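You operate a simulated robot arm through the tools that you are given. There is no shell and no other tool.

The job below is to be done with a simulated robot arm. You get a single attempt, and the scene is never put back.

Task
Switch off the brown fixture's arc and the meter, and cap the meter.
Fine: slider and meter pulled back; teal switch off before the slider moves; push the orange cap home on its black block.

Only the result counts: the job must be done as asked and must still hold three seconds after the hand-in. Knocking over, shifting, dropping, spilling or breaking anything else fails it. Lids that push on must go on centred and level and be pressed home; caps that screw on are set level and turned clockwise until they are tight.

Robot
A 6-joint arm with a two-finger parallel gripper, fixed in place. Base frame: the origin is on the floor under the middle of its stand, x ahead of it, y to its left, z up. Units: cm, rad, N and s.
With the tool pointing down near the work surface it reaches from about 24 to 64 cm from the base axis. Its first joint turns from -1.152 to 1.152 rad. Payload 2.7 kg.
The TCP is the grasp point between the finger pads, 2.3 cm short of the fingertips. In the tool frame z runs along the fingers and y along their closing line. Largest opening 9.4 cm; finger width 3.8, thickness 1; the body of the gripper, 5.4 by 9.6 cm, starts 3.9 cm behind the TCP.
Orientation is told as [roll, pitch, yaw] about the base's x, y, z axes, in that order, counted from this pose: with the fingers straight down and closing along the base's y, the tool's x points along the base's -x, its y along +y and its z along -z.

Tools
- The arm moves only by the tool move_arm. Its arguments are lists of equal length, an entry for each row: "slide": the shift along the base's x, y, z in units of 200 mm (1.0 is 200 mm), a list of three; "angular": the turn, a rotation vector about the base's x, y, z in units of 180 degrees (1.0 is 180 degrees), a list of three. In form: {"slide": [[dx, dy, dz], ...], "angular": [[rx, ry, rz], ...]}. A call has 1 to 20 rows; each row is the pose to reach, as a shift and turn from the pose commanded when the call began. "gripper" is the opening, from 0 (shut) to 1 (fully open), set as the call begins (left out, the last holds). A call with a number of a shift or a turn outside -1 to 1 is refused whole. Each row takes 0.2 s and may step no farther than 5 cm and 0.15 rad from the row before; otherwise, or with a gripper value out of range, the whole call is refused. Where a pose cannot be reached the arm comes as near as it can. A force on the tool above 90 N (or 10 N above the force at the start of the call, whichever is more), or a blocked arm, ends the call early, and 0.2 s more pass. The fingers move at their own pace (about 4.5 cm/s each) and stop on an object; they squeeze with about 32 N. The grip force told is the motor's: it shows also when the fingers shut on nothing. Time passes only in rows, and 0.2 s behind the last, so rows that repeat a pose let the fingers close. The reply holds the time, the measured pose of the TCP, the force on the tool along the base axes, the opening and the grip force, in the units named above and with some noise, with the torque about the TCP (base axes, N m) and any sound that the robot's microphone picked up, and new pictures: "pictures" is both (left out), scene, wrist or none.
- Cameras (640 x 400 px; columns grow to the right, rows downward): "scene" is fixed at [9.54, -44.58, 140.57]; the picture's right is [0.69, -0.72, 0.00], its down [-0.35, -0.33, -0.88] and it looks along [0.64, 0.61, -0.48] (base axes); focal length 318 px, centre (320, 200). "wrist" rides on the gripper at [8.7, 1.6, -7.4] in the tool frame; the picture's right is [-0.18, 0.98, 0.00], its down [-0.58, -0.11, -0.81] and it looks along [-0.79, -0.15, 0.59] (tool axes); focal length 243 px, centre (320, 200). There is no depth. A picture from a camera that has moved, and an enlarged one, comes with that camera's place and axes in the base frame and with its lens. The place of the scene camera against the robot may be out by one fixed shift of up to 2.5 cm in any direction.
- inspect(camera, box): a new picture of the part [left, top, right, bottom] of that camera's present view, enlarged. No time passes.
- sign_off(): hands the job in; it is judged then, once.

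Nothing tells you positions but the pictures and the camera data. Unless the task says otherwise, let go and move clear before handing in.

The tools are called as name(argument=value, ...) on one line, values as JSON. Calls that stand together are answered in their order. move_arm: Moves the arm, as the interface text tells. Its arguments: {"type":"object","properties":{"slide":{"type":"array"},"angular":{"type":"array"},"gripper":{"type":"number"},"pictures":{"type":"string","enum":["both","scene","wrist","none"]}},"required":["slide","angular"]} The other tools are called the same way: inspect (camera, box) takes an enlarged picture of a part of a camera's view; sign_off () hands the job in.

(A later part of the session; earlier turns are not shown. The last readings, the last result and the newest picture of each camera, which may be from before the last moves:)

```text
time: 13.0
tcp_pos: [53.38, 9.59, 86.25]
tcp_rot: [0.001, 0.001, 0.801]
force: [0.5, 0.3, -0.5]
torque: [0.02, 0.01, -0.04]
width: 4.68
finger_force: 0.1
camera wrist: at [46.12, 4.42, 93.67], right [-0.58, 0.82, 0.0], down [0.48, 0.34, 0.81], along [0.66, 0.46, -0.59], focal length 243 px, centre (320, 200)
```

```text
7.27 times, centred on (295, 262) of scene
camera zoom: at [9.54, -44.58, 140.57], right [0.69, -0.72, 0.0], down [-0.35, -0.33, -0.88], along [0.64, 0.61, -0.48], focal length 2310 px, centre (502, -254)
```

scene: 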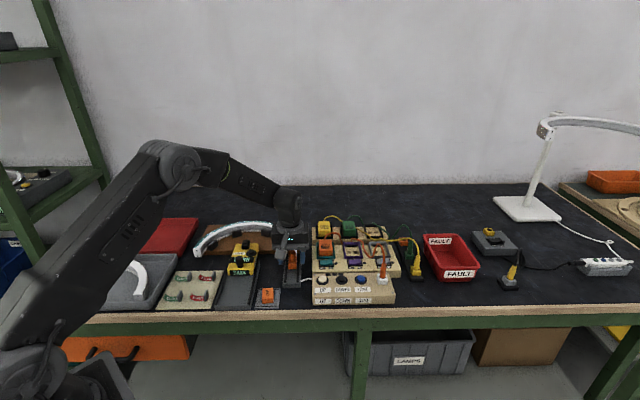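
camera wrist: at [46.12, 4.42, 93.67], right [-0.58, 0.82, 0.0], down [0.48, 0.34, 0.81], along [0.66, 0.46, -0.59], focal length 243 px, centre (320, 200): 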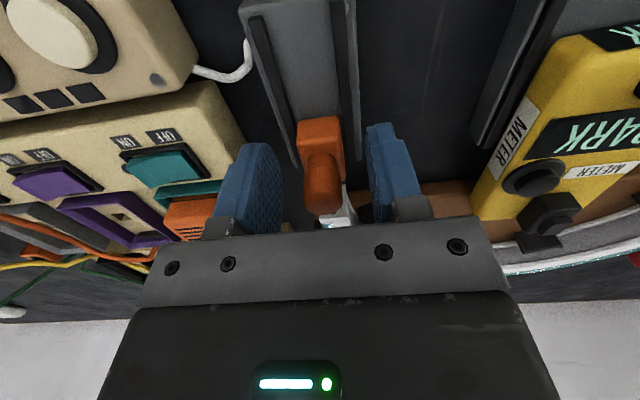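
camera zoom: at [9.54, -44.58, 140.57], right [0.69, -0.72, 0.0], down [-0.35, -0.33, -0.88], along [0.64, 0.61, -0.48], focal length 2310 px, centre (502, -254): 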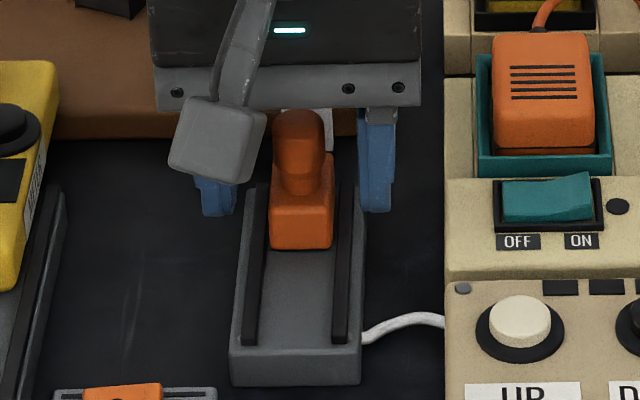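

With the fingers open the force is gone; the slider sits about 2 cm back and may have crept forward slightly as I eased off. I'll re-centre on the knob, grip again and draw it gently to its stop.

move_arm(slide=[[0.016, 0.0155, 0], [0.0325, 0.031, 0.005]], angular=[[0, 0, 0], [0, 0, 0]], pictures="none")

move_arm(slide=[[0, 0, 0], [0, 0, 0], [0, 0, 0], [0, 0, 0]], angular=[[0, 0, 0], [0, 0, 0], [0, 0, 0], [0, 0, 0]], gripper=0, pictures="wrist")

move_arm(slide=[[-0.0072, -0.0069, 0], [-0.0144, -0.0138, 0]], angular=[[0, 0, 0], [0, 0, 0]], pictures="wrist")

```text
time: 13.6
tcp_pos: [54.01, 10.18, 86.32]
tcp_rot: [0.001, 0.001, 0.8]
force: [-0.4, 0.8, 0.9]
torque: [-0.04, 0.02, 0.04]
width: 4.7
finger_force: 0.1
```

```text
time: 14.6
tcp_pos: [53.93, 10.2, 86.29]
tcp_rot: [0.0, 0.001, 0.801]
force: [5.8, -3.4, -1.2]
torque: [0.33, 0.32, 0.05]
width: 1.94
finger_force: 45.3
camera wrist: at [46.77, 5.04, 93.76], right [-0.58, 0.82, 0.0], down [0.48, 0.34, 0.81], along [0.66, 0.46, -0.59], focal length 243 px, centre (320, 200)
```

wrist: 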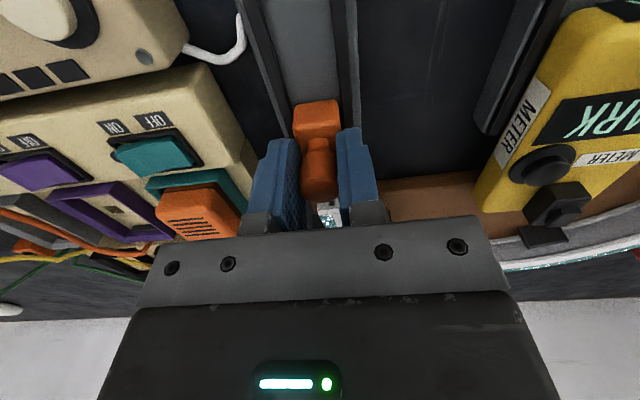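

```text
time: 15.2
tcp_pos: [53.96, 10.2, 86.29]
tcp_rot: [-0.003, -0.008, 0.801]
force: [32.0, 13.8, -19.7]
torque: [0.43, 0.32, 0.08]
width: 1.97
finger_force: 44.6
camera wrist: at [46.67, 4.95, 93.71], right [-0.58, 0.82, 0.0], down [0.48, 0.34, 0.81], along [0.66, 0.47, -0.58], focal length 243 px, centre (320, 200)
```

wrist: 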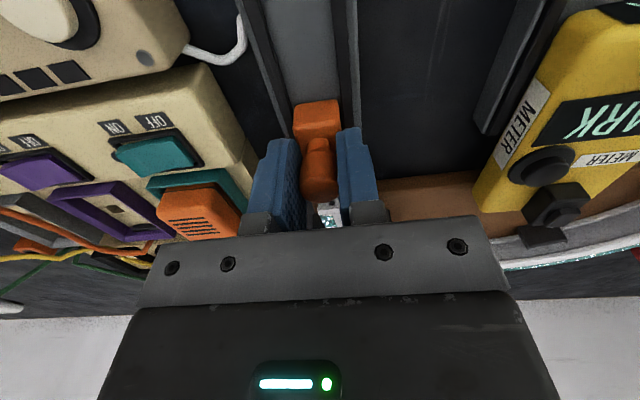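

The tool is blocked at once with 33 N, so the slider is hard against its stop. I'll let go here without backing off and rise clear.

move_arm(slide=[[0.0072, 0.0069, 0], [0.0072, 0.0069, 0], [0.0072, 0.0069, 0]], angular=[[0, 0, 0], [0, 0, 0], [0, 0, 0]], gripper=0.5, pictures="none")

move_arm(slide=[[0, 0, 0.15], [0, 0, 0.4], [0, 0, 0.6], [-0.1, 0.15, 0.7]], angular=[[0, 0, 0], [0, 0, 0], [0, 0, 0], [0, 0, 0]])

inspect(camera="scene", box=[265, 230, 325, 290])

inspect(camera="wrist", box=[220, 0, 480, 200])

```text
time: 16.0
tcp_pos: [53.89, 9.95, 86.42]
tcp_rot: [0.001, 0.001, 0.799]
force: [-0.5, 0.6, -0.4]
torque: [-0.04, -0.01, 0.02]
width: 4.7
finger_force: 0.1
```

```text
time: 17.0
tcp_pos: [51.84, 13.15, 100.5]
tcp_rot: [0.005, 0.0, 0.8]
force: [-0.6, 0.6, 0.8]
torque: [0.01, 0.0, 0.01]
width: 4.68
finger_force: 0.0
camera wrist: at [44.58, 8.09, 107.94], right [-0.58, 0.82, 0.0], down [0.48, 0.34, 0.81], along [0.66, 0.46, -0.59], focal length 243 px, centre (320, 200)
```

scene: 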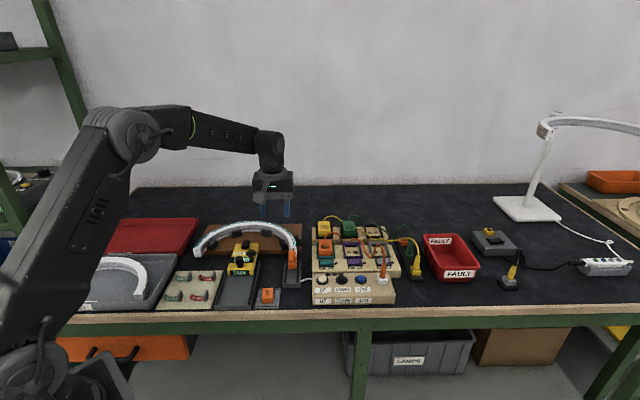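
wrist: 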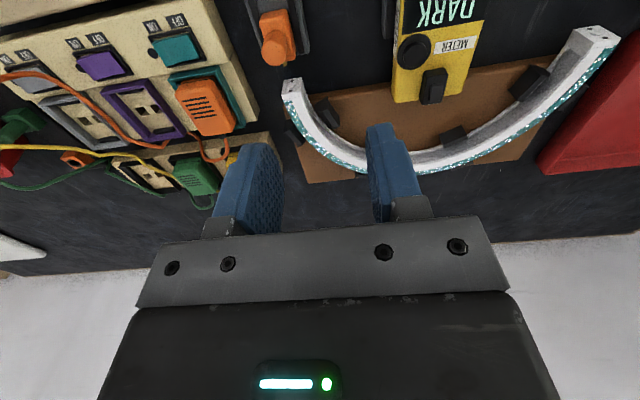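

```text
6.67 times, centred on (295, 260) of scene
camera zoom: at [9.54, -44.58, 140.57], right [0.69, -0.72, 0.0], down [-0.35, -0.33, -0.88], along [0.64, 0.61, -0.48], focal length 2118 px, centre (487, -200)
```

zoom: 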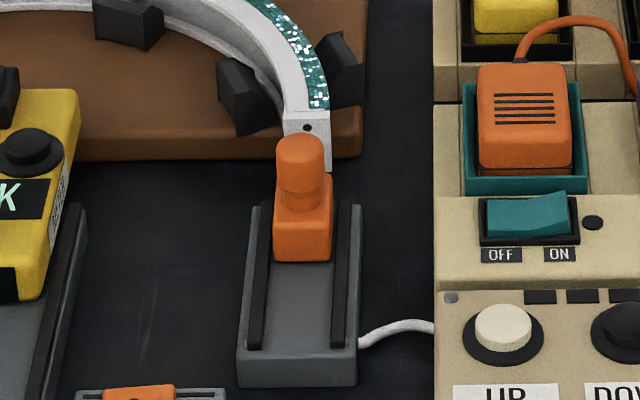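

```text
2.00 times, centred on (350, 100) of wrist
camera zoom: at [44.58, 8.09, 107.94], right [-0.58, 0.82, 0.0], down [0.48, 0.34, 0.81], along [0.66, 0.46, -0.59], focal length 485 px, centre (260, 400)
```

zoom: 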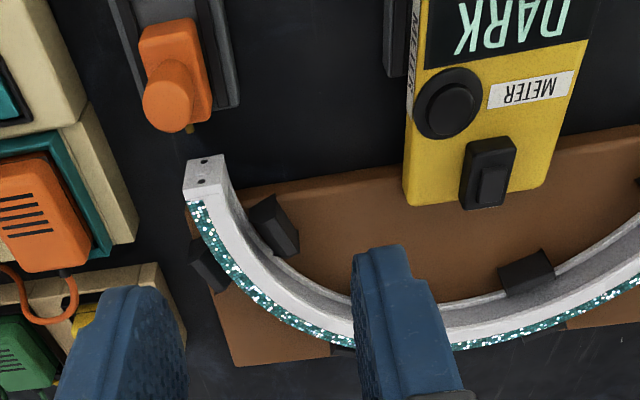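

The slider's pin is out and a clear gap shows at the arc's end, so the slider is done. Next I move over to view the meter, its knob, its button and the cap.

move_arm(slide=[[-0.2, 0.05, 0.01], [-0.4, 0.1, 0.02], [-0.592, 0.1425, 0.025]], angular=[[0, 0, 0], [0, 0, 0], [0, 0, 0]], gripper=0.8)

inspect(camera="wrist", box=[200, 0, 480, 200])

inspect(camera="scene", box=[205, 230, 285, 310])

```text
time: 17.8
tcp_pos: [39.89, 15.75, 100.84]
tcp_rot: [0.0, -0.001, 0.8]
force: [0.5, 0.0, 0.3]
torque: [-0.02, 0.0, -0.01]
width: 7.49
finger_force: 0.1
camera wrist: at [32.7, 10.74, 108.2], right [-0.58, 0.82, 0.0], down [0.48, 0.34, 0.81], along [0.66, 0.46, -0.59], focal length 243 px, centre (320, 200)
```

scene: 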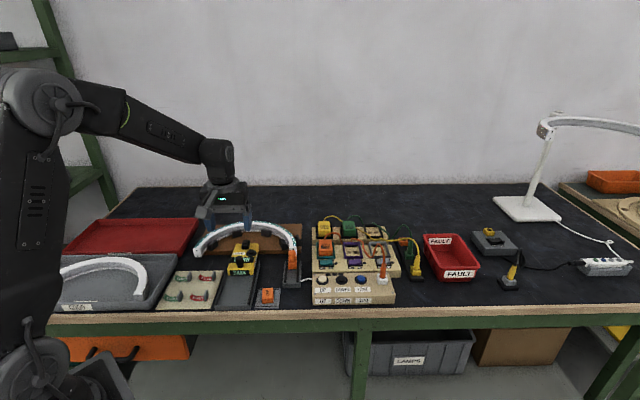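
wrist: 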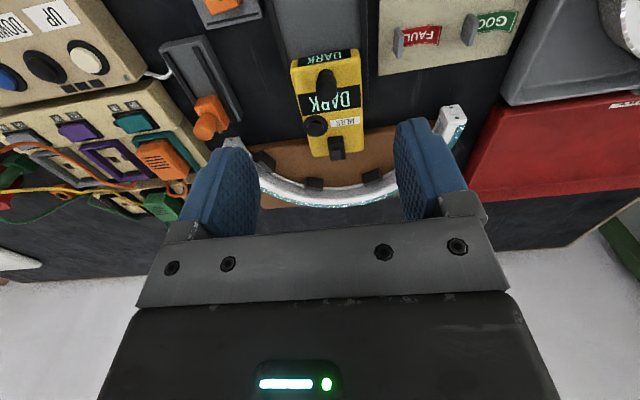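

```text
2.00 times, centred on (340, 100) of wrist
camera zoom: at [32.7, 10.74, 108.2], right [-0.58, 0.82, 0.0], down [0.48, 0.34, 0.81], along [0.66, 0.46, -0.59], focal length 485 px, centre (280, 400)
```

zoom: 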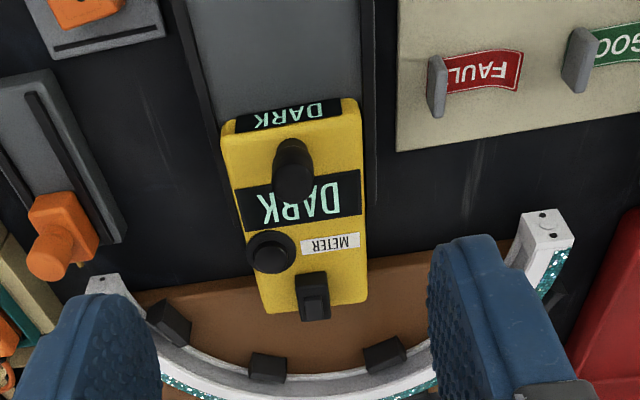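

```text
5.00 times, centred on (245, 270) of scene
camera zoom: at [9.54, -44.58, 140.57], right [0.69, -0.72, 0.0], down [-0.35, -0.33, -0.88], along [0.64, 0.61, -0.48], focal length 1588 px, centre (695, -150)
```

zoom: 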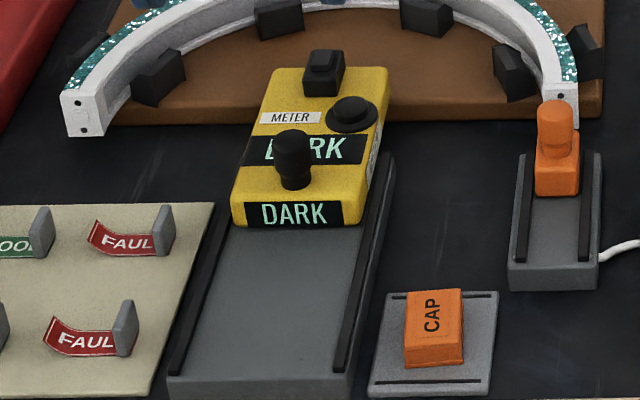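

The slider stays back. The meter's pull knob is near [41.9, 18.1, 86.7], its round button near [47.5, 20.7, 84.5] and its black block near [48.5, 24.5, 85]. I'll hover over the knob.

move_arm(slide=[[0.05, 0.058, -0.1], [0.1, 0.116, -0.2]], angular=[[0, 0, 0], [0, 0, 0]], gripper=0.5)

inspect(camera="wrist", box=[200, 0, 440, 200])

```text
time: 18.4
tcp_pos: [42.0, 18.21, 96.74]
tcp_rot: [0.001, -0.003, 0.8]
force: [-0.5, -0.4, -0.5]
torque: [0.02, -0.03, -0.01]
width: 4.71
finger_force: 0.1
camera wrist: at [34.76, 13.09, 104.23], right [-0.58, 0.82, 0.0], down [0.48, 0.34, 0.81], along [0.66, 0.47, -0.59], focal length 243 px, centre (320, 200)
```

scene: 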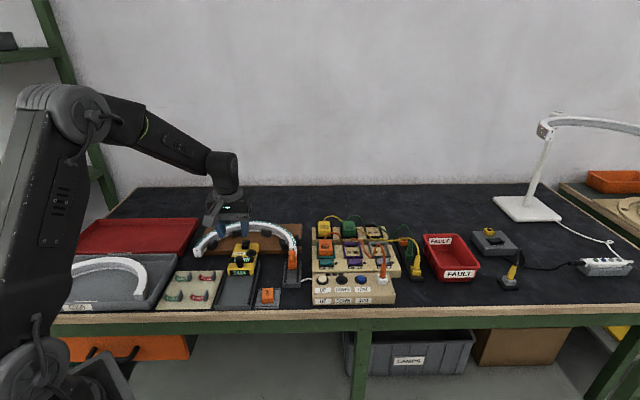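
wrist: 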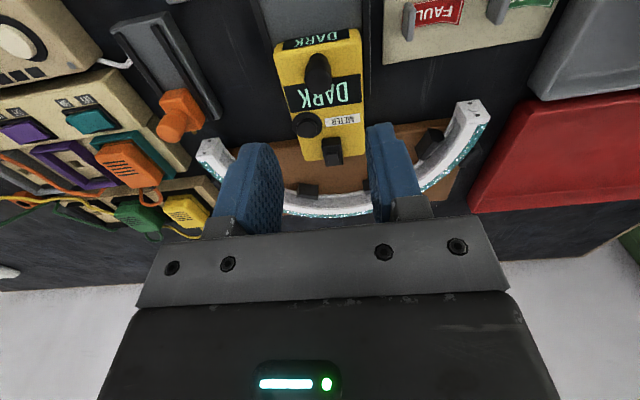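

```text
2.00 times, centred on (320, 100) of wrist
camera zoom: at [34.76, 13.09, 104.23], right [-0.58, 0.82, 0.0], down [0.48, 0.34, 0.81], along [0.66, 0.47, -0.59], focal length 485 px, centre (320, 400)
```

zoom: 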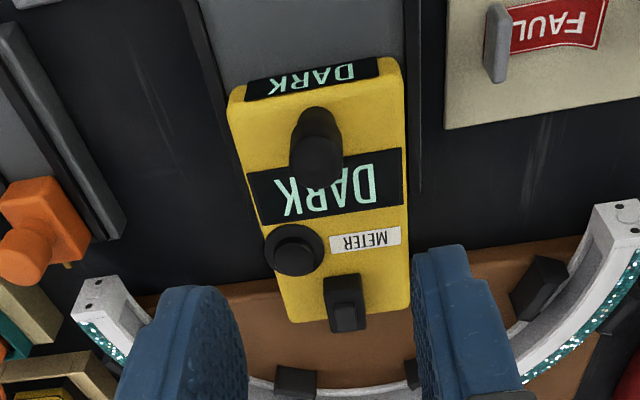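

The knob is right below the tool. I'll go down around it, keeping the tips above the meter's top.

move_arm(slide=[[0.005, -0.005, -0.2], [0.005, -0.005, -0.36], [0.005, -0.005, -0.44], [0.005, -0.005, -0.475]], angular=[[0, 0, 0], [0, 0, 0], [0, 0, 0], [0, 0, 0]])

inspect(camera="wrist", box=[220, 40, 420, 220])

inspect(camera="scene", box=[205, 230, 285, 300])

```text
time: 19.4
tcp_pos: [42.18, 18.07, 87.54]
tcp_rot: [0.0, 0.0, 0.8]
force: [-0.6, -0.7, -0.2]
torque: [-0.01, 0.02, 0.01]
width: 4.7
finger_force: 0.0
camera wrist: at [34.95, 12.96, 94.85], right [-0.58, 0.82, 0.0], down [0.48, 0.34, 0.81], along [0.66, 0.47, -0.59], focal length 243 px, centre (320, 200)
```

scene: 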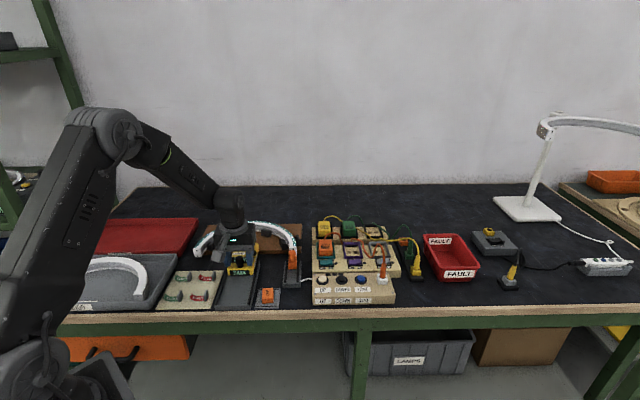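
wrist: 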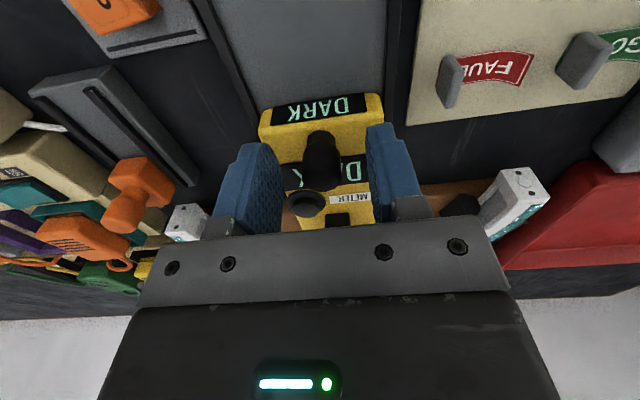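

```text
2.22 times, centred on (320, 130) of wrist
camera zoom: at [34.95, 12.96, 94.85], right [-0.58, 0.82, 0.0], down [0.48, 0.34, 0.81], along [0.66, 0.47, -0.59], focal length 539 px, centre (320, 356)
```

zoom: 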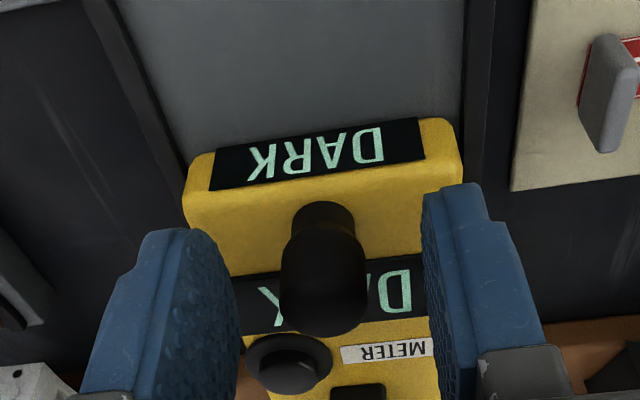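

```text
5.71 times, centred on (245, 265) of scene
camera zoom: at [9.54, -44.58, 140.57], right [0.69, -0.72, 0.0], down [-0.35, -0.33, -0.88], along [0.64, 0.61, -0.48], focal length 1815 px, centre (749, -171)
```

zoom: 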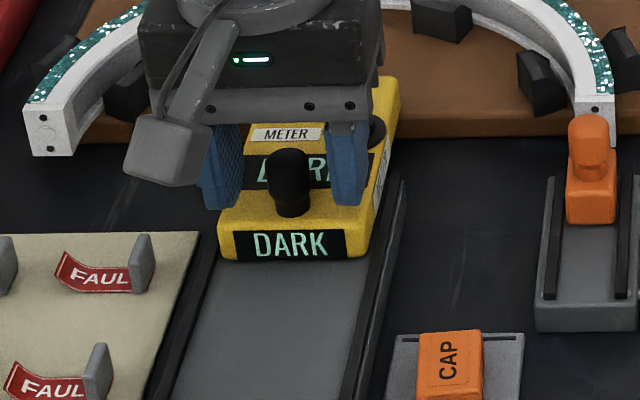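

The knob is centred between the fingers. I'll lower 0.3 cm, grip, then start pulling.

move_arm(slide=[[0, 0, -0.015], [0, 0, -0.015]], angular=[[0, 0, 0], [0, 0, 0]], pictures="none")

move_arm(slide=[[0, 0, 0], [0, 0, 0], [0, 0, 0], [0, 0, 0]], angular=[[0, 0, 0], [0, 0, 0], [0, 0, 0], [0, 0, 0]], gripper=0)

```text
time: 20.0
tcp_pos: [42.18, 18.07, 86.99]
tcp_rot: [0.001, 0.0, 0.8]
force: [-0.4, -0.2, 0.0]
torque: [0.01, 0.0, 0.04]
width: 4.7
finger_force: 0.0
```

```text
time: 21.0
tcp_pos: [42.12, 18.13, 87.26]
tcp_rot: [0.0, 0.0, 0.801]
force: [-2.8, 2.9, -1.2]
torque: [-0.27, -0.43, 0.01]
width: 1.99
finger_force: 45.0
camera wrist: at [34.92, 12.98, 94.55], right [-0.58, 0.82, 0.0], down [0.48, 0.34, 0.81], along [0.66, 0.47, -0.59], focal length 243 px, centre (320, 200)
```

scene: 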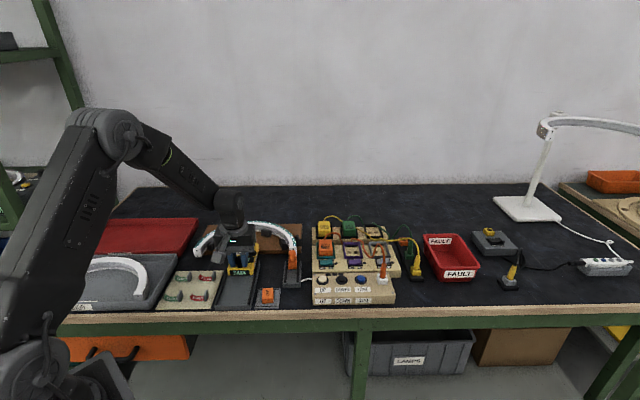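
wrist: 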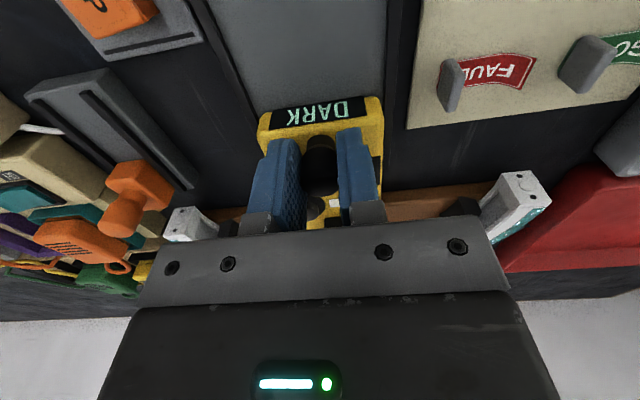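

The meter's knob is held at 2 cm. I'll pull it back 2 cm along the rail and check.

move_arm(slide=[[-0.0178, -0.0176, 0], [-0.0355, -0.0352, 0], [-0.0533, -0.0528, 0], [-0.071, -0.0704, 0]], angular=[[0, 0, 0], [0, 0, 0], [0, 0, 0], [0, 0, 0]])

inspect(camera="scene", box=[205, 230, 285, 310])

```text
time: 22.0
tcp_pos: [40.73, 16.64, 87.09]
tcp_rot: [0.001, 0.001, 0.797]
force: [1.1, -0.5, -16.8]
torque: [0.32, -1.13, 0.13]
width: 1.95
finger_force: 44.8
camera wrist: at [33.49, 11.56, 94.56], right [-0.58, 0.82, 0.0], down [0.48, 0.34, 0.81], along [0.66, 0.46, -0.59], focal length 243 px, centre (320, 200)
```

scene: 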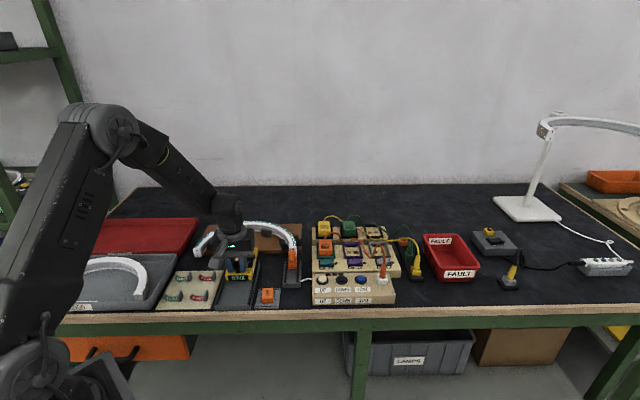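
wrist: 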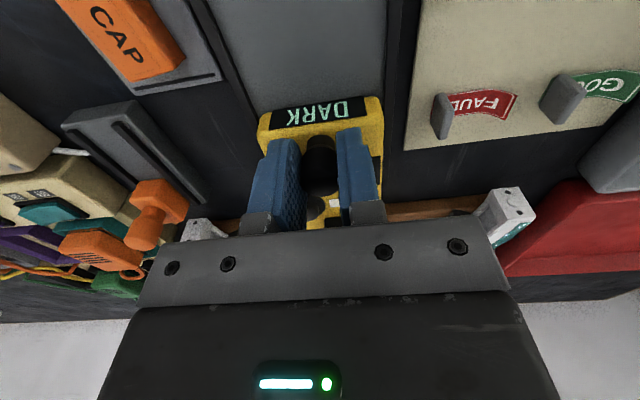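

```text
5.00 times, centred on (245, 270) of scene
camera zoom: at [9.56, -44.57, 140.57], right [0.69, -0.72, 0.0], down [-0.35, -0.33, -0.88], along [0.64, 0.61, -0.48], focal length 1588 px, centre (695, -150)
```

zoom: 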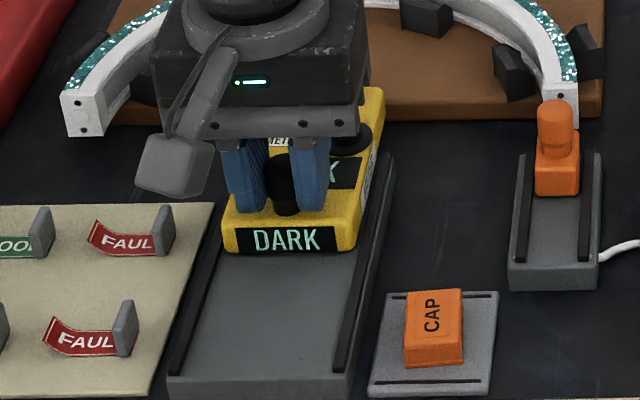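

The meter slid back 2 cm with little drag along the rail. I'll keep pulling.

move_arm(slide=[[-0.0178, -0.0176, 0], [-0.0355, -0.0352, 0], [-0.0533, -0.0528, 0], [-0.071, -0.0704, 0]], angular=[[0, 0, 0], [0, 0, 0], [0, 0, 0], [0, 0, 0]])

inspect(camera="scene", box=[205, 230, 285, 310])

```text
time: 23.0
tcp_pos: [39.26, 15.22, 87.16]
tcp_rot: [0.0, 0.001, 0.8]
force: [12.5, -12.9, -6.9]
torque: [-1.33, 0.55, -0.12]
width: 1.97
finger_force: 45.2
camera wrist: at [32.07, 10.14, 94.56], right [-0.58, 0.82, 0.0], down [0.48, 0.34, 0.81], along [0.66, 0.46, -0.59], focal length 243 px, centre (320, 200)
```

scene: 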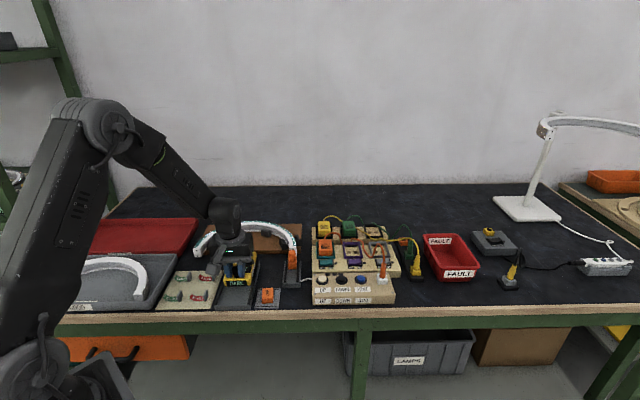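
wrist: 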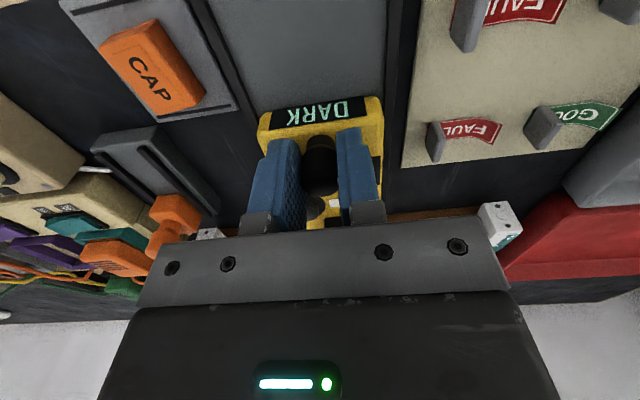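

```text
5.00 times, centred on (245, 270) of scene
camera zoom: at [9.59, -44.61, 140.55], right [0.69, -0.72, 0.0], down [-0.35, -0.33, -0.88], along [0.64, 0.61, -0.48], focal length 1588 px, centre (695, -150)
```

zoom: 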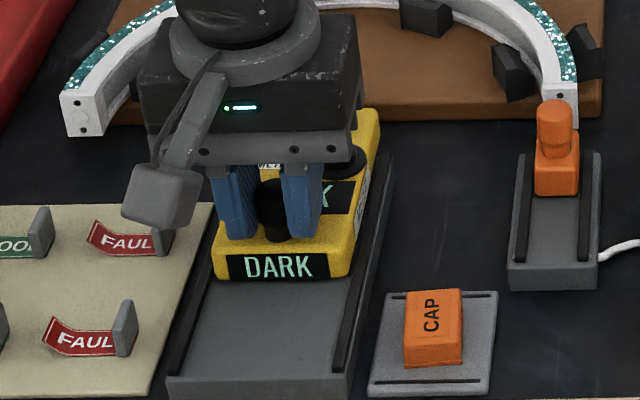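

A sideways force of about 18 N has built up, so the meter's rail runs a bit more toward -y. I'll correct the direction as I go on pulling.

move_arm(slide=[[-0.0128, -0.0232, 0], [-0.0298, -0.0408, 0], [-0.0468, -0.0592, 0], [-0.0638, -0.0775, 0]], angular=[[0, 0, 0], [0, 0, 0], [0, 0, 0], [0, 0, 0]])

inspect(camera="scene", box=[205, 230, 285, 310])

```text
time: 24.0
tcp_pos: [37.99, 13.88, 87.11]
tcp_rot: [0.002, -0.001, 0.799]
force: [-6.4, 7.2, 7.2]
torque: [-0.25, -0.3, 0.21]
width: 1.97
finger_force: 45.2
camera wrist: at [30.69, 8.74, 94.54], right [-0.58, 0.82, 0.0], down [0.48, 0.34, 0.81], along [0.66, 0.47, -0.59], focal length 243 px, centre (320, 200)
```

scene: 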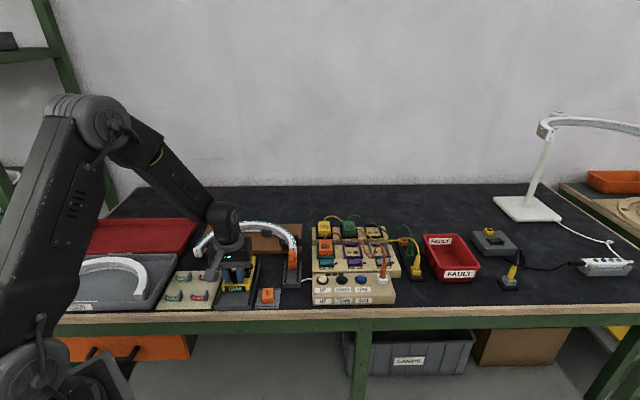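
wrist: 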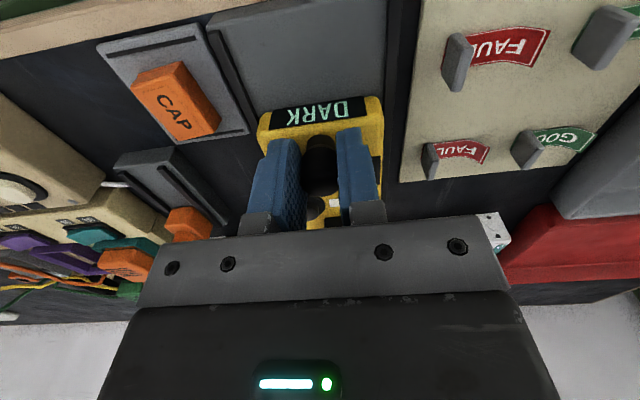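

```text
5.00 times, centred on (245, 270) of scene
camera zoom: at [9.52, -44.56, 140.57], right [0.69, -0.72, 0.0], down [-0.35, -0.33, -0.88], along [0.64, 0.61, -0.48], focal length 1588 px, centre (695, -150)
```

zoom: 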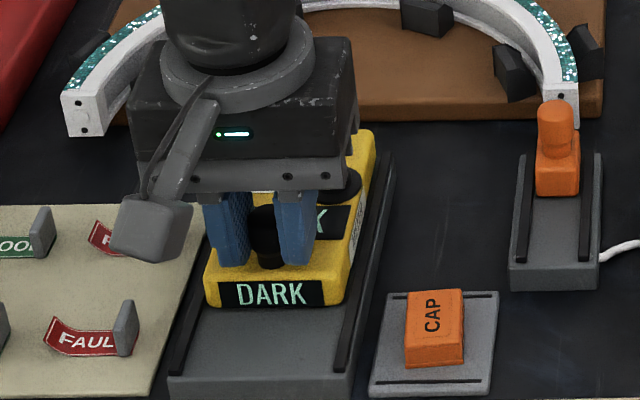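

The sideways force has swung past zero a little, and the rail direction comes out near [0.70, 0.71]. I'll pull on along that.

move_arm(slide=[[-0.0195, -0.0158, 0], [-0.037, -0.0337, 0], [-0.0545, -0.0515, 0], [-0.072, -0.0693, 0]], angular=[[0, 0, 0], [0, 0, 0], [0, 0, 0], [0, 0, 0]])

inspect(camera="scene", box=[205, 230, 285, 310])

```text
time: 25.0
tcp_pos: [36.54, 12.36, 87.12]
tcp_rot: [0.001, -0.001, 0.8]
force: [-21.9, 22.5, 8.6]
torque: [0.81, -1.01, 0.07]
width: 1.97
finger_force: 44.7
camera wrist: at [29.22, 7.25, 94.56], right [-0.58, 0.82, 0.0], down [0.48, 0.34, 0.81], along [0.66, 0.47, -0.59], focal length 243 px, centre (320, 200)
```

scene: 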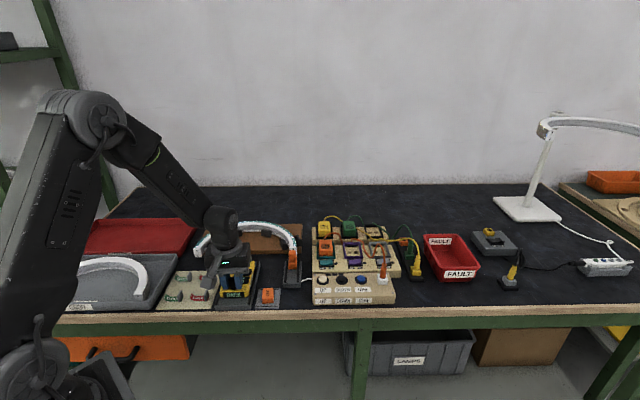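
wrist: 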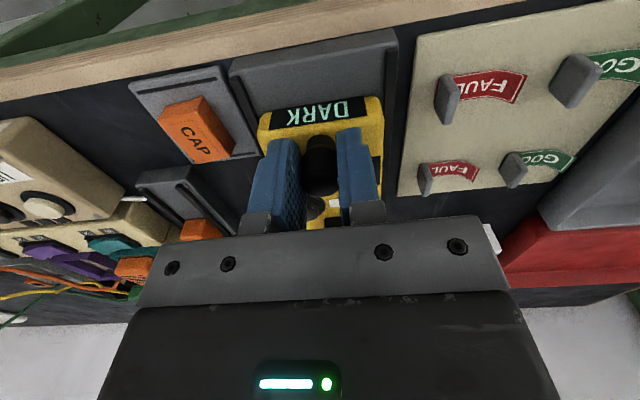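

```text
5.00 times, centred on (245, 270) of scene
camera zoom: at [9.47, -44.53, 140.59], right [0.69, -0.72, 0.0], down [-0.35, -0.33, -0.88], along [0.64, 0.6, -0.48], focal length 1588 px, centre (695, -150)
```

zoom: 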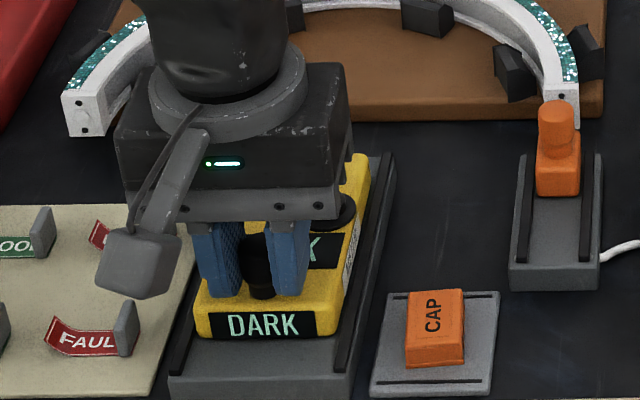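

The tool itself has tracked a straight line along [0.70, 0.714]. I'll hold still a moment and re-read the force before the last part of the pull.

move_arm(slide=[[-0.004, 0.004, 0], [-0.008, 0.008, 0], [-0.008, 0.008, 0]], angular=[[0, 0, 0], [0, 0, 0], [0, 0, 0]], pictures="wrist")

```text
time: 25.8
tcp_pos: [36.49, 12.45, 87.15]
tcp_rot: [-0.001, -0.001, 0.799]
force: [1.4, -2.9, 9.8]
torque: [-0.6, 1.27, 0.09]
width: 1.96
finger_force: 44.9
camera wrist: at [29.24, 7.31, 94.55], right [-0.58, 0.82, 0.0], down [0.48, 0.34, 0.81], along [0.66, 0.46, -0.59], focal length 243 px, centre (320, 200)
```

wrist: 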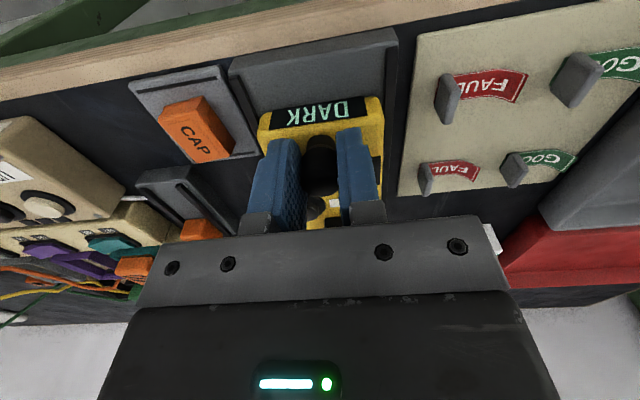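

The side force is gone now. I'll keep pulling in smaller steps to find the rail's end stop.

move_arm(slide=[[-0.0175, -0.0179, 0], [-0.035, -0.0357, 0]], angular=[[0, 0, 0], [0, 0, 0]], pictures="scene")

```text
time: 26.4
tcp_pos: [35.71, 11.72, 87.07]
tcp_rot: [0.0, -0.001, 0.802]
force: [11.9, -11.5, 5.8]
torque: [-0.48, 0.89, -0.01]
width: 1.96
finger_force: 44.6
```

scene: 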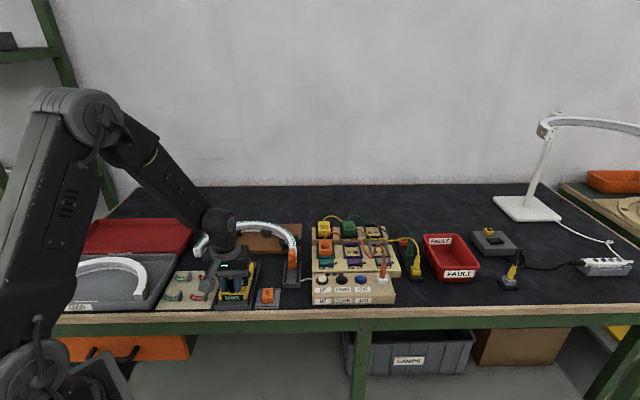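

move_arm(slide=[[-0.0147, -0.0207, 0], [-0.032, -0.0385, 0]], angular=[[0, 0, 0], [0, 0, 0]], pictures="scene")

inspect(camera="scene", box=[205, 230, 285, 310])

```text
time: 27.0
tcp_pos: [34.98, 10.95, 87.1]
tcp_rot: [-0.001, -0.001, 0.801]
force: [10.0, -1.9, -4.8]
torque: [-0.39, -0.42, -0.02]
width: 1.94
finger_force: 44.8
```

scene: 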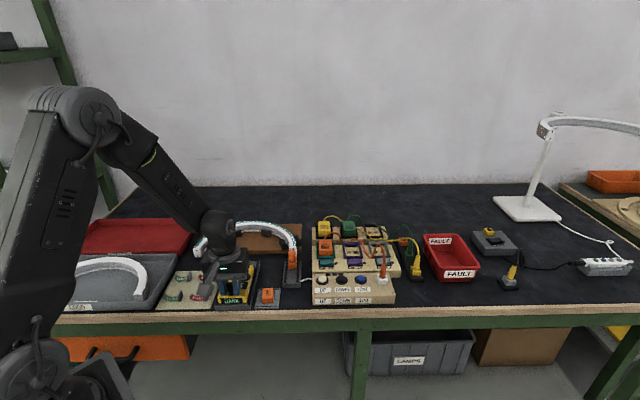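

```text
5.00 times, centred on (245, 270) of scene
camera zoom: at [9.57, -44.58, 140.56], right [0.69, -0.72, 0.0], down [-0.35, -0.33, -0.88], along [0.64, 0.61, -0.48], focal length 1588 px, centre (695, -150)
```

zoom: 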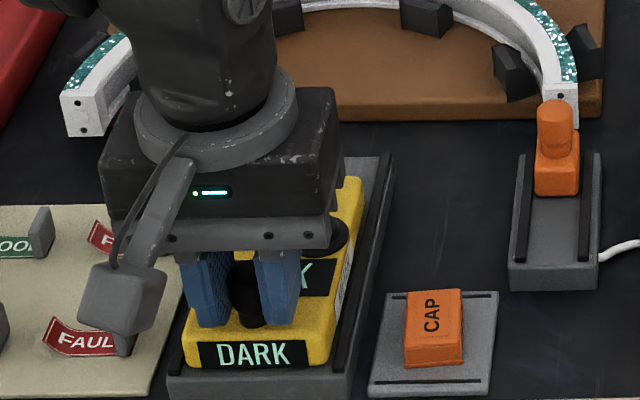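

The meter's front is nearly at the end of the strips and some drag is starting. I'll take very small steps now.

move_arm(slide=[[-0.0105, -0.0107, 0], [-0.0145, -0.0148, 0]], angular=[[0, 0, 0], [0, 0, 0]], pictures="scene")

inspect(camera="scene", box=[205, 240, 285, 320])

```text
time: 27.6
tcp_pos: [35.0, 11.14, 87.14]
tcp_rot: [-0.001, -0.008, 0.799]
force: [21.5, 24.8, -19.1]
torque: [0.53, 0.26, 0.03]
width: 2.0
finger_force: 45.0
```

scene: 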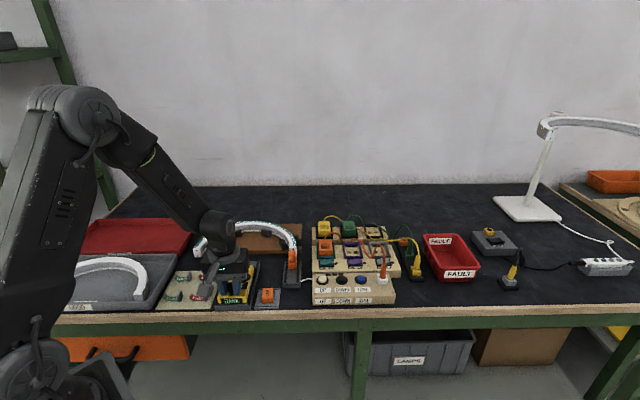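

```text
5.00 times, centred on (245, 280) of scene
camera zoom: at [9.62, -44.51, 140.58], right [0.69, -0.72, 0.0], down [-0.35, -0.33, -0.88], along [0.64, 0.6, -0.48], focal length 1588 px, centre (695, -200)
```

zoom: 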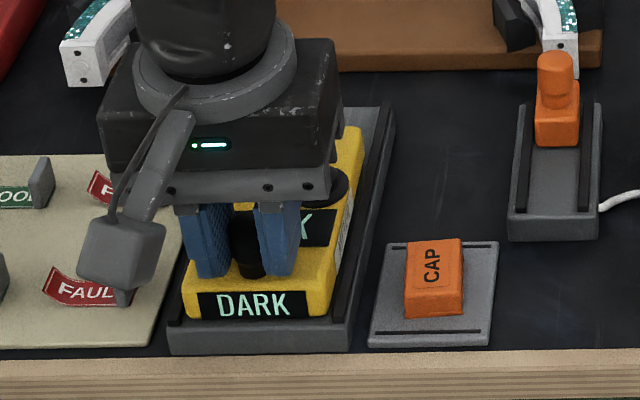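

The drag jumped to 33 N along the rail: the meter is at its stop after about 10 cm. I'll let go and rise clear.

move_arm(slide=[[0.005, 0.0051, 0], [0.005, 0.0051, 0], [0.005, 0.0051, 0]], angular=[[0, 0, 0], [0, 0, 0], [0, 0, 0]], gripper=0.5, pictures="none")

move_arm(slide=[[0, 0, 0.1], [0, 0, 0.3], [0, 0, 0.5], [-0.1, -0.1, 0.65]], angular=[[0, 0, 0], [0, 0, 0], [0, 0, 0], [0, 0, 0]])

inspect(camera="scene", box=[205, 240, 285, 320])

inspect(camera="wrist", box=[180, 0, 460, 220])

```text
time: 28.4
tcp_pos: [34.84, 10.82, 87.09]
tcp_rot: [0.003, 0.0, 0.799]
force: [-0.8, 0.2, 0.0]
torque: [-0.03, 0.0, -0.02]
width: 4.71
finger_force: 0.0
```

```text
time: 29.4
tcp_pos: [32.69, 8.84, 99.99]
tcp_rot: [0.001, 0.0, 0.798]
force: [-1.1, 0.4, 0.4]
torque: [0.02, -0.01, 0.0]
width: 4.68
finger_force: 0.1
camera wrist: at [25.44, 3.68, 107.36], right [-0.58, 0.82, 0.0], down [0.48, 0.34, 0.81], along [0.66, 0.47, -0.59], focal length 243 px, centre (320, 200)
```

scene: 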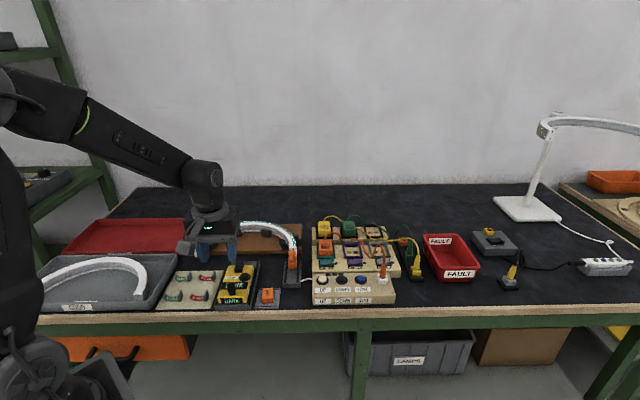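
wrist: 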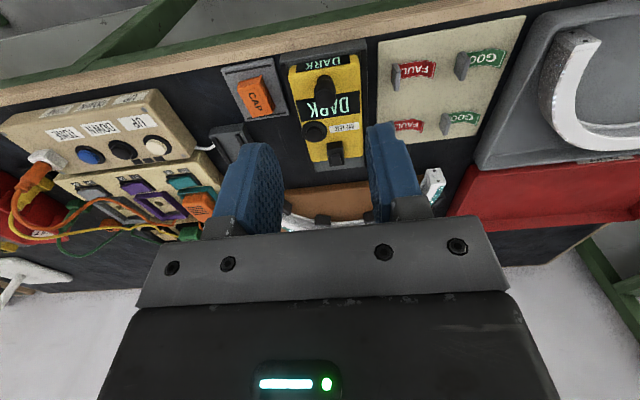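

```text
5.00 times, centred on (245, 280) of scene
camera zoom: at [9.54, -44.58, 140.56], right [0.69, -0.72, 0.0], down [-0.35, -0.33, -0.88], along [0.64, 0.61, -0.48], focal length 1588 px, centre (695, -200)
```

zoom: 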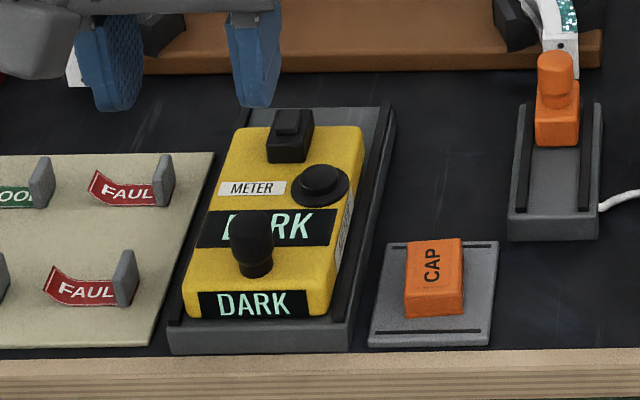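

```text
1.82 times, centred on (320, 110) of wrist
camera zoom: at [25.44, 3.68, 107.36], right [-0.58, 0.82, 0.0], down [0.48, 0.34, 0.81], along [0.66, 0.47, -0.59], focal length 441 px, centre (320, 364)
```

zoom: 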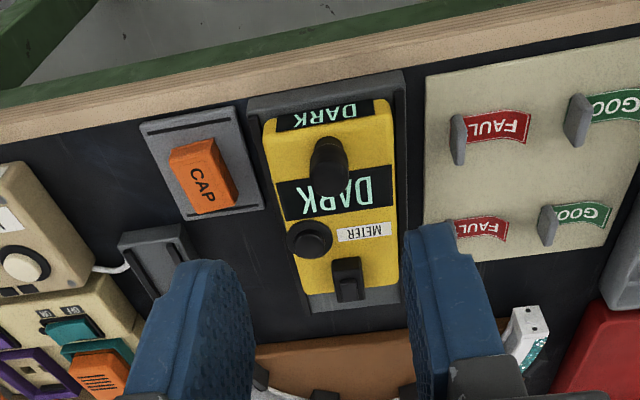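

The slider and meter are both back, but the meter still shows DARK, so its round black button must be the power switch, near [40.4, 13.5, 84.5]. I'll close the fingers and hover over it.

move_arm(slide=[[0.185, 0.108, -0.05], [0.3695, 0.2165, -0.1], [0.3695, 0.2165, -0.3], [0.3695, 0.2165, -0.48], [0.3695, 0.2165, -0.535]], angular=[[0, 0, 0], [0, 0, 0], [0, 0, 0], [0, 0, 0], [0, 0, 0]], gripper=0)

inspect(camera="wrist", box=[220, 40, 420, 220])

inspect(camera="scene", box=[205, 240, 285, 320])

```text
time: 30.6
tcp_pos: [40.34, 13.13, 89.42]
tcp_rot: [0.0, -0.001, 0.798]
force: [-1.0, -0.1, -0.8]
torque: [0.01, -0.02, 0.01]
width: 0.0
finger_force: 32.4
camera wrist: at [33.1, 7.94, 96.8], right [-0.58, 0.82, 0.0], down [0.48, 0.34, 0.81], along [0.66, 0.47, -0.59], focal length 243 px, centre (320, 200)
```

scene: 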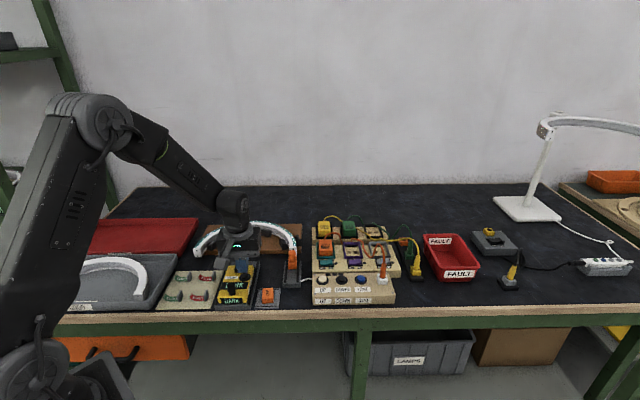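
wrist: 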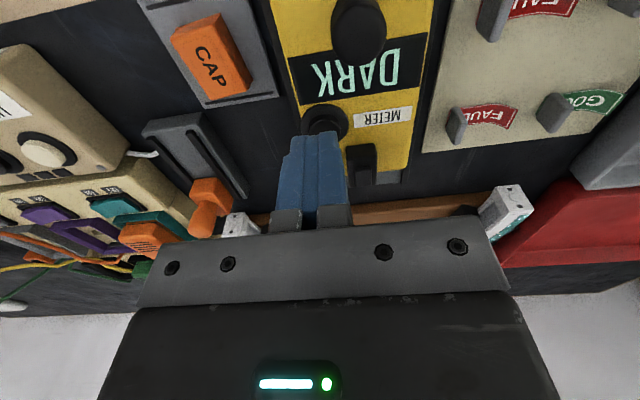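

```text
2.22 times, centred on (320, 130) of wrist
camera zoom: at [33.1, 7.94, 96.8], right [-0.58, 0.82, 0.0], down [0.48, 0.34, 0.81], along [0.66, 0.47, -0.59], focal length 539 px, centre (320, 356)
```

zoom: 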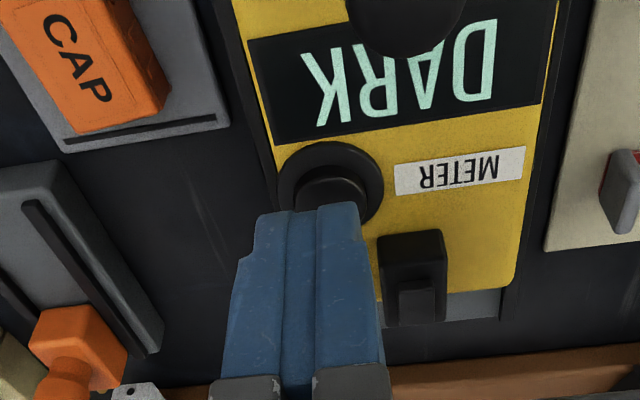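

```text
5.00 times, centred on (245, 280) of scene
camera zoom: at [9.54, -44.58, 140.57], right [0.69, -0.72, 0.0], down [-0.35, -0.33, -0.88], along [0.64, 0.61, -0.48], focal length 1588 px, centre (695, -200)
```

zoom: 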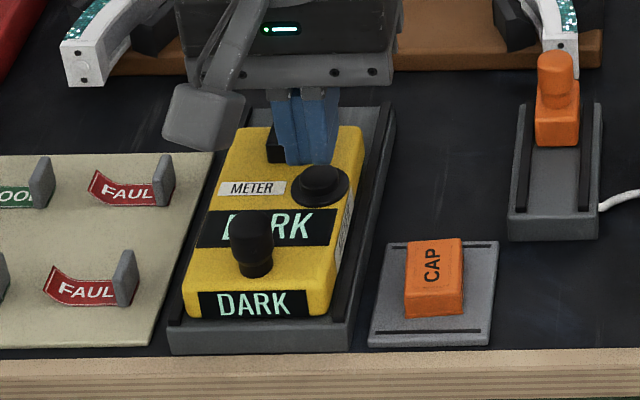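

The tips are nearly on the button; I'll shift slightly away from the black block and then come down until just above it.

move_arm(slide=[[-0.016, -0.0035, 0], [-0.016, -0.0035, -0.06], [-0.016, -0.0035, -0.11]], angular=[[0, 0, 0], [0, 0, 0], [0, 0, 0]])

inspect(camera="wrist", box=[220, 60, 420, 220])

```text
time: 31.4
tcp_pos: [39.93, 13.17, 87.22]
tcp_rot: [0.001, 0.001, 0.798]
force: [-0.7, 0.2, 1.4]
torque: [0.03, -0.01, 0.01]
width: 0.0
finger_force: 32.2
heard: click
camera wrist: at [32.78, 7.94, 94.6], right [-0.58, 0.82, 0.0], down [0.48, 0.34, 0.81], along [0.66, 0.47, -0.59], focal length 243 px, centre (320, 200)
```

scene: 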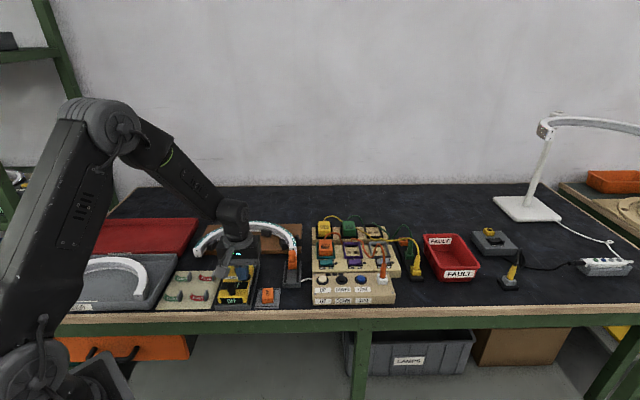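
wrist: 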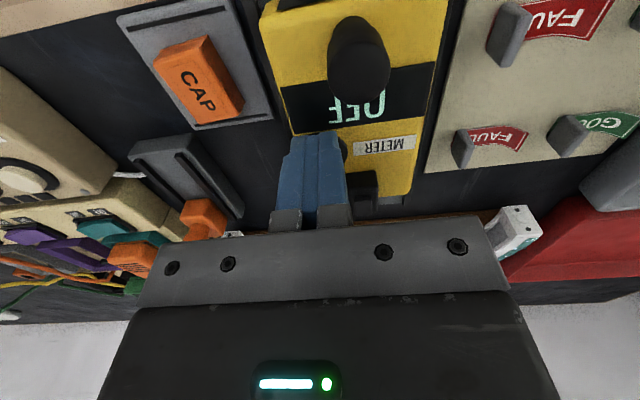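

```text
2.50 times, centred on (320, 140) of wrist
camera zoom: at [32.78, 7.94, 94.6], right [-0.58, 0.82, 0.0], down [0.48, 0.34, 0.81], along [0.66, 0.47, -0.59], focal length 606 px, centre (320, 350)
```

zoom: 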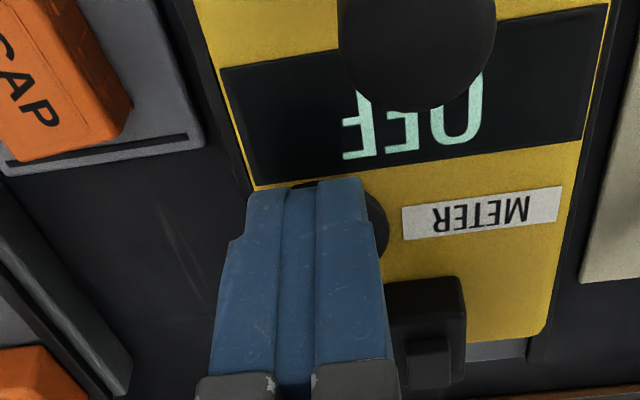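

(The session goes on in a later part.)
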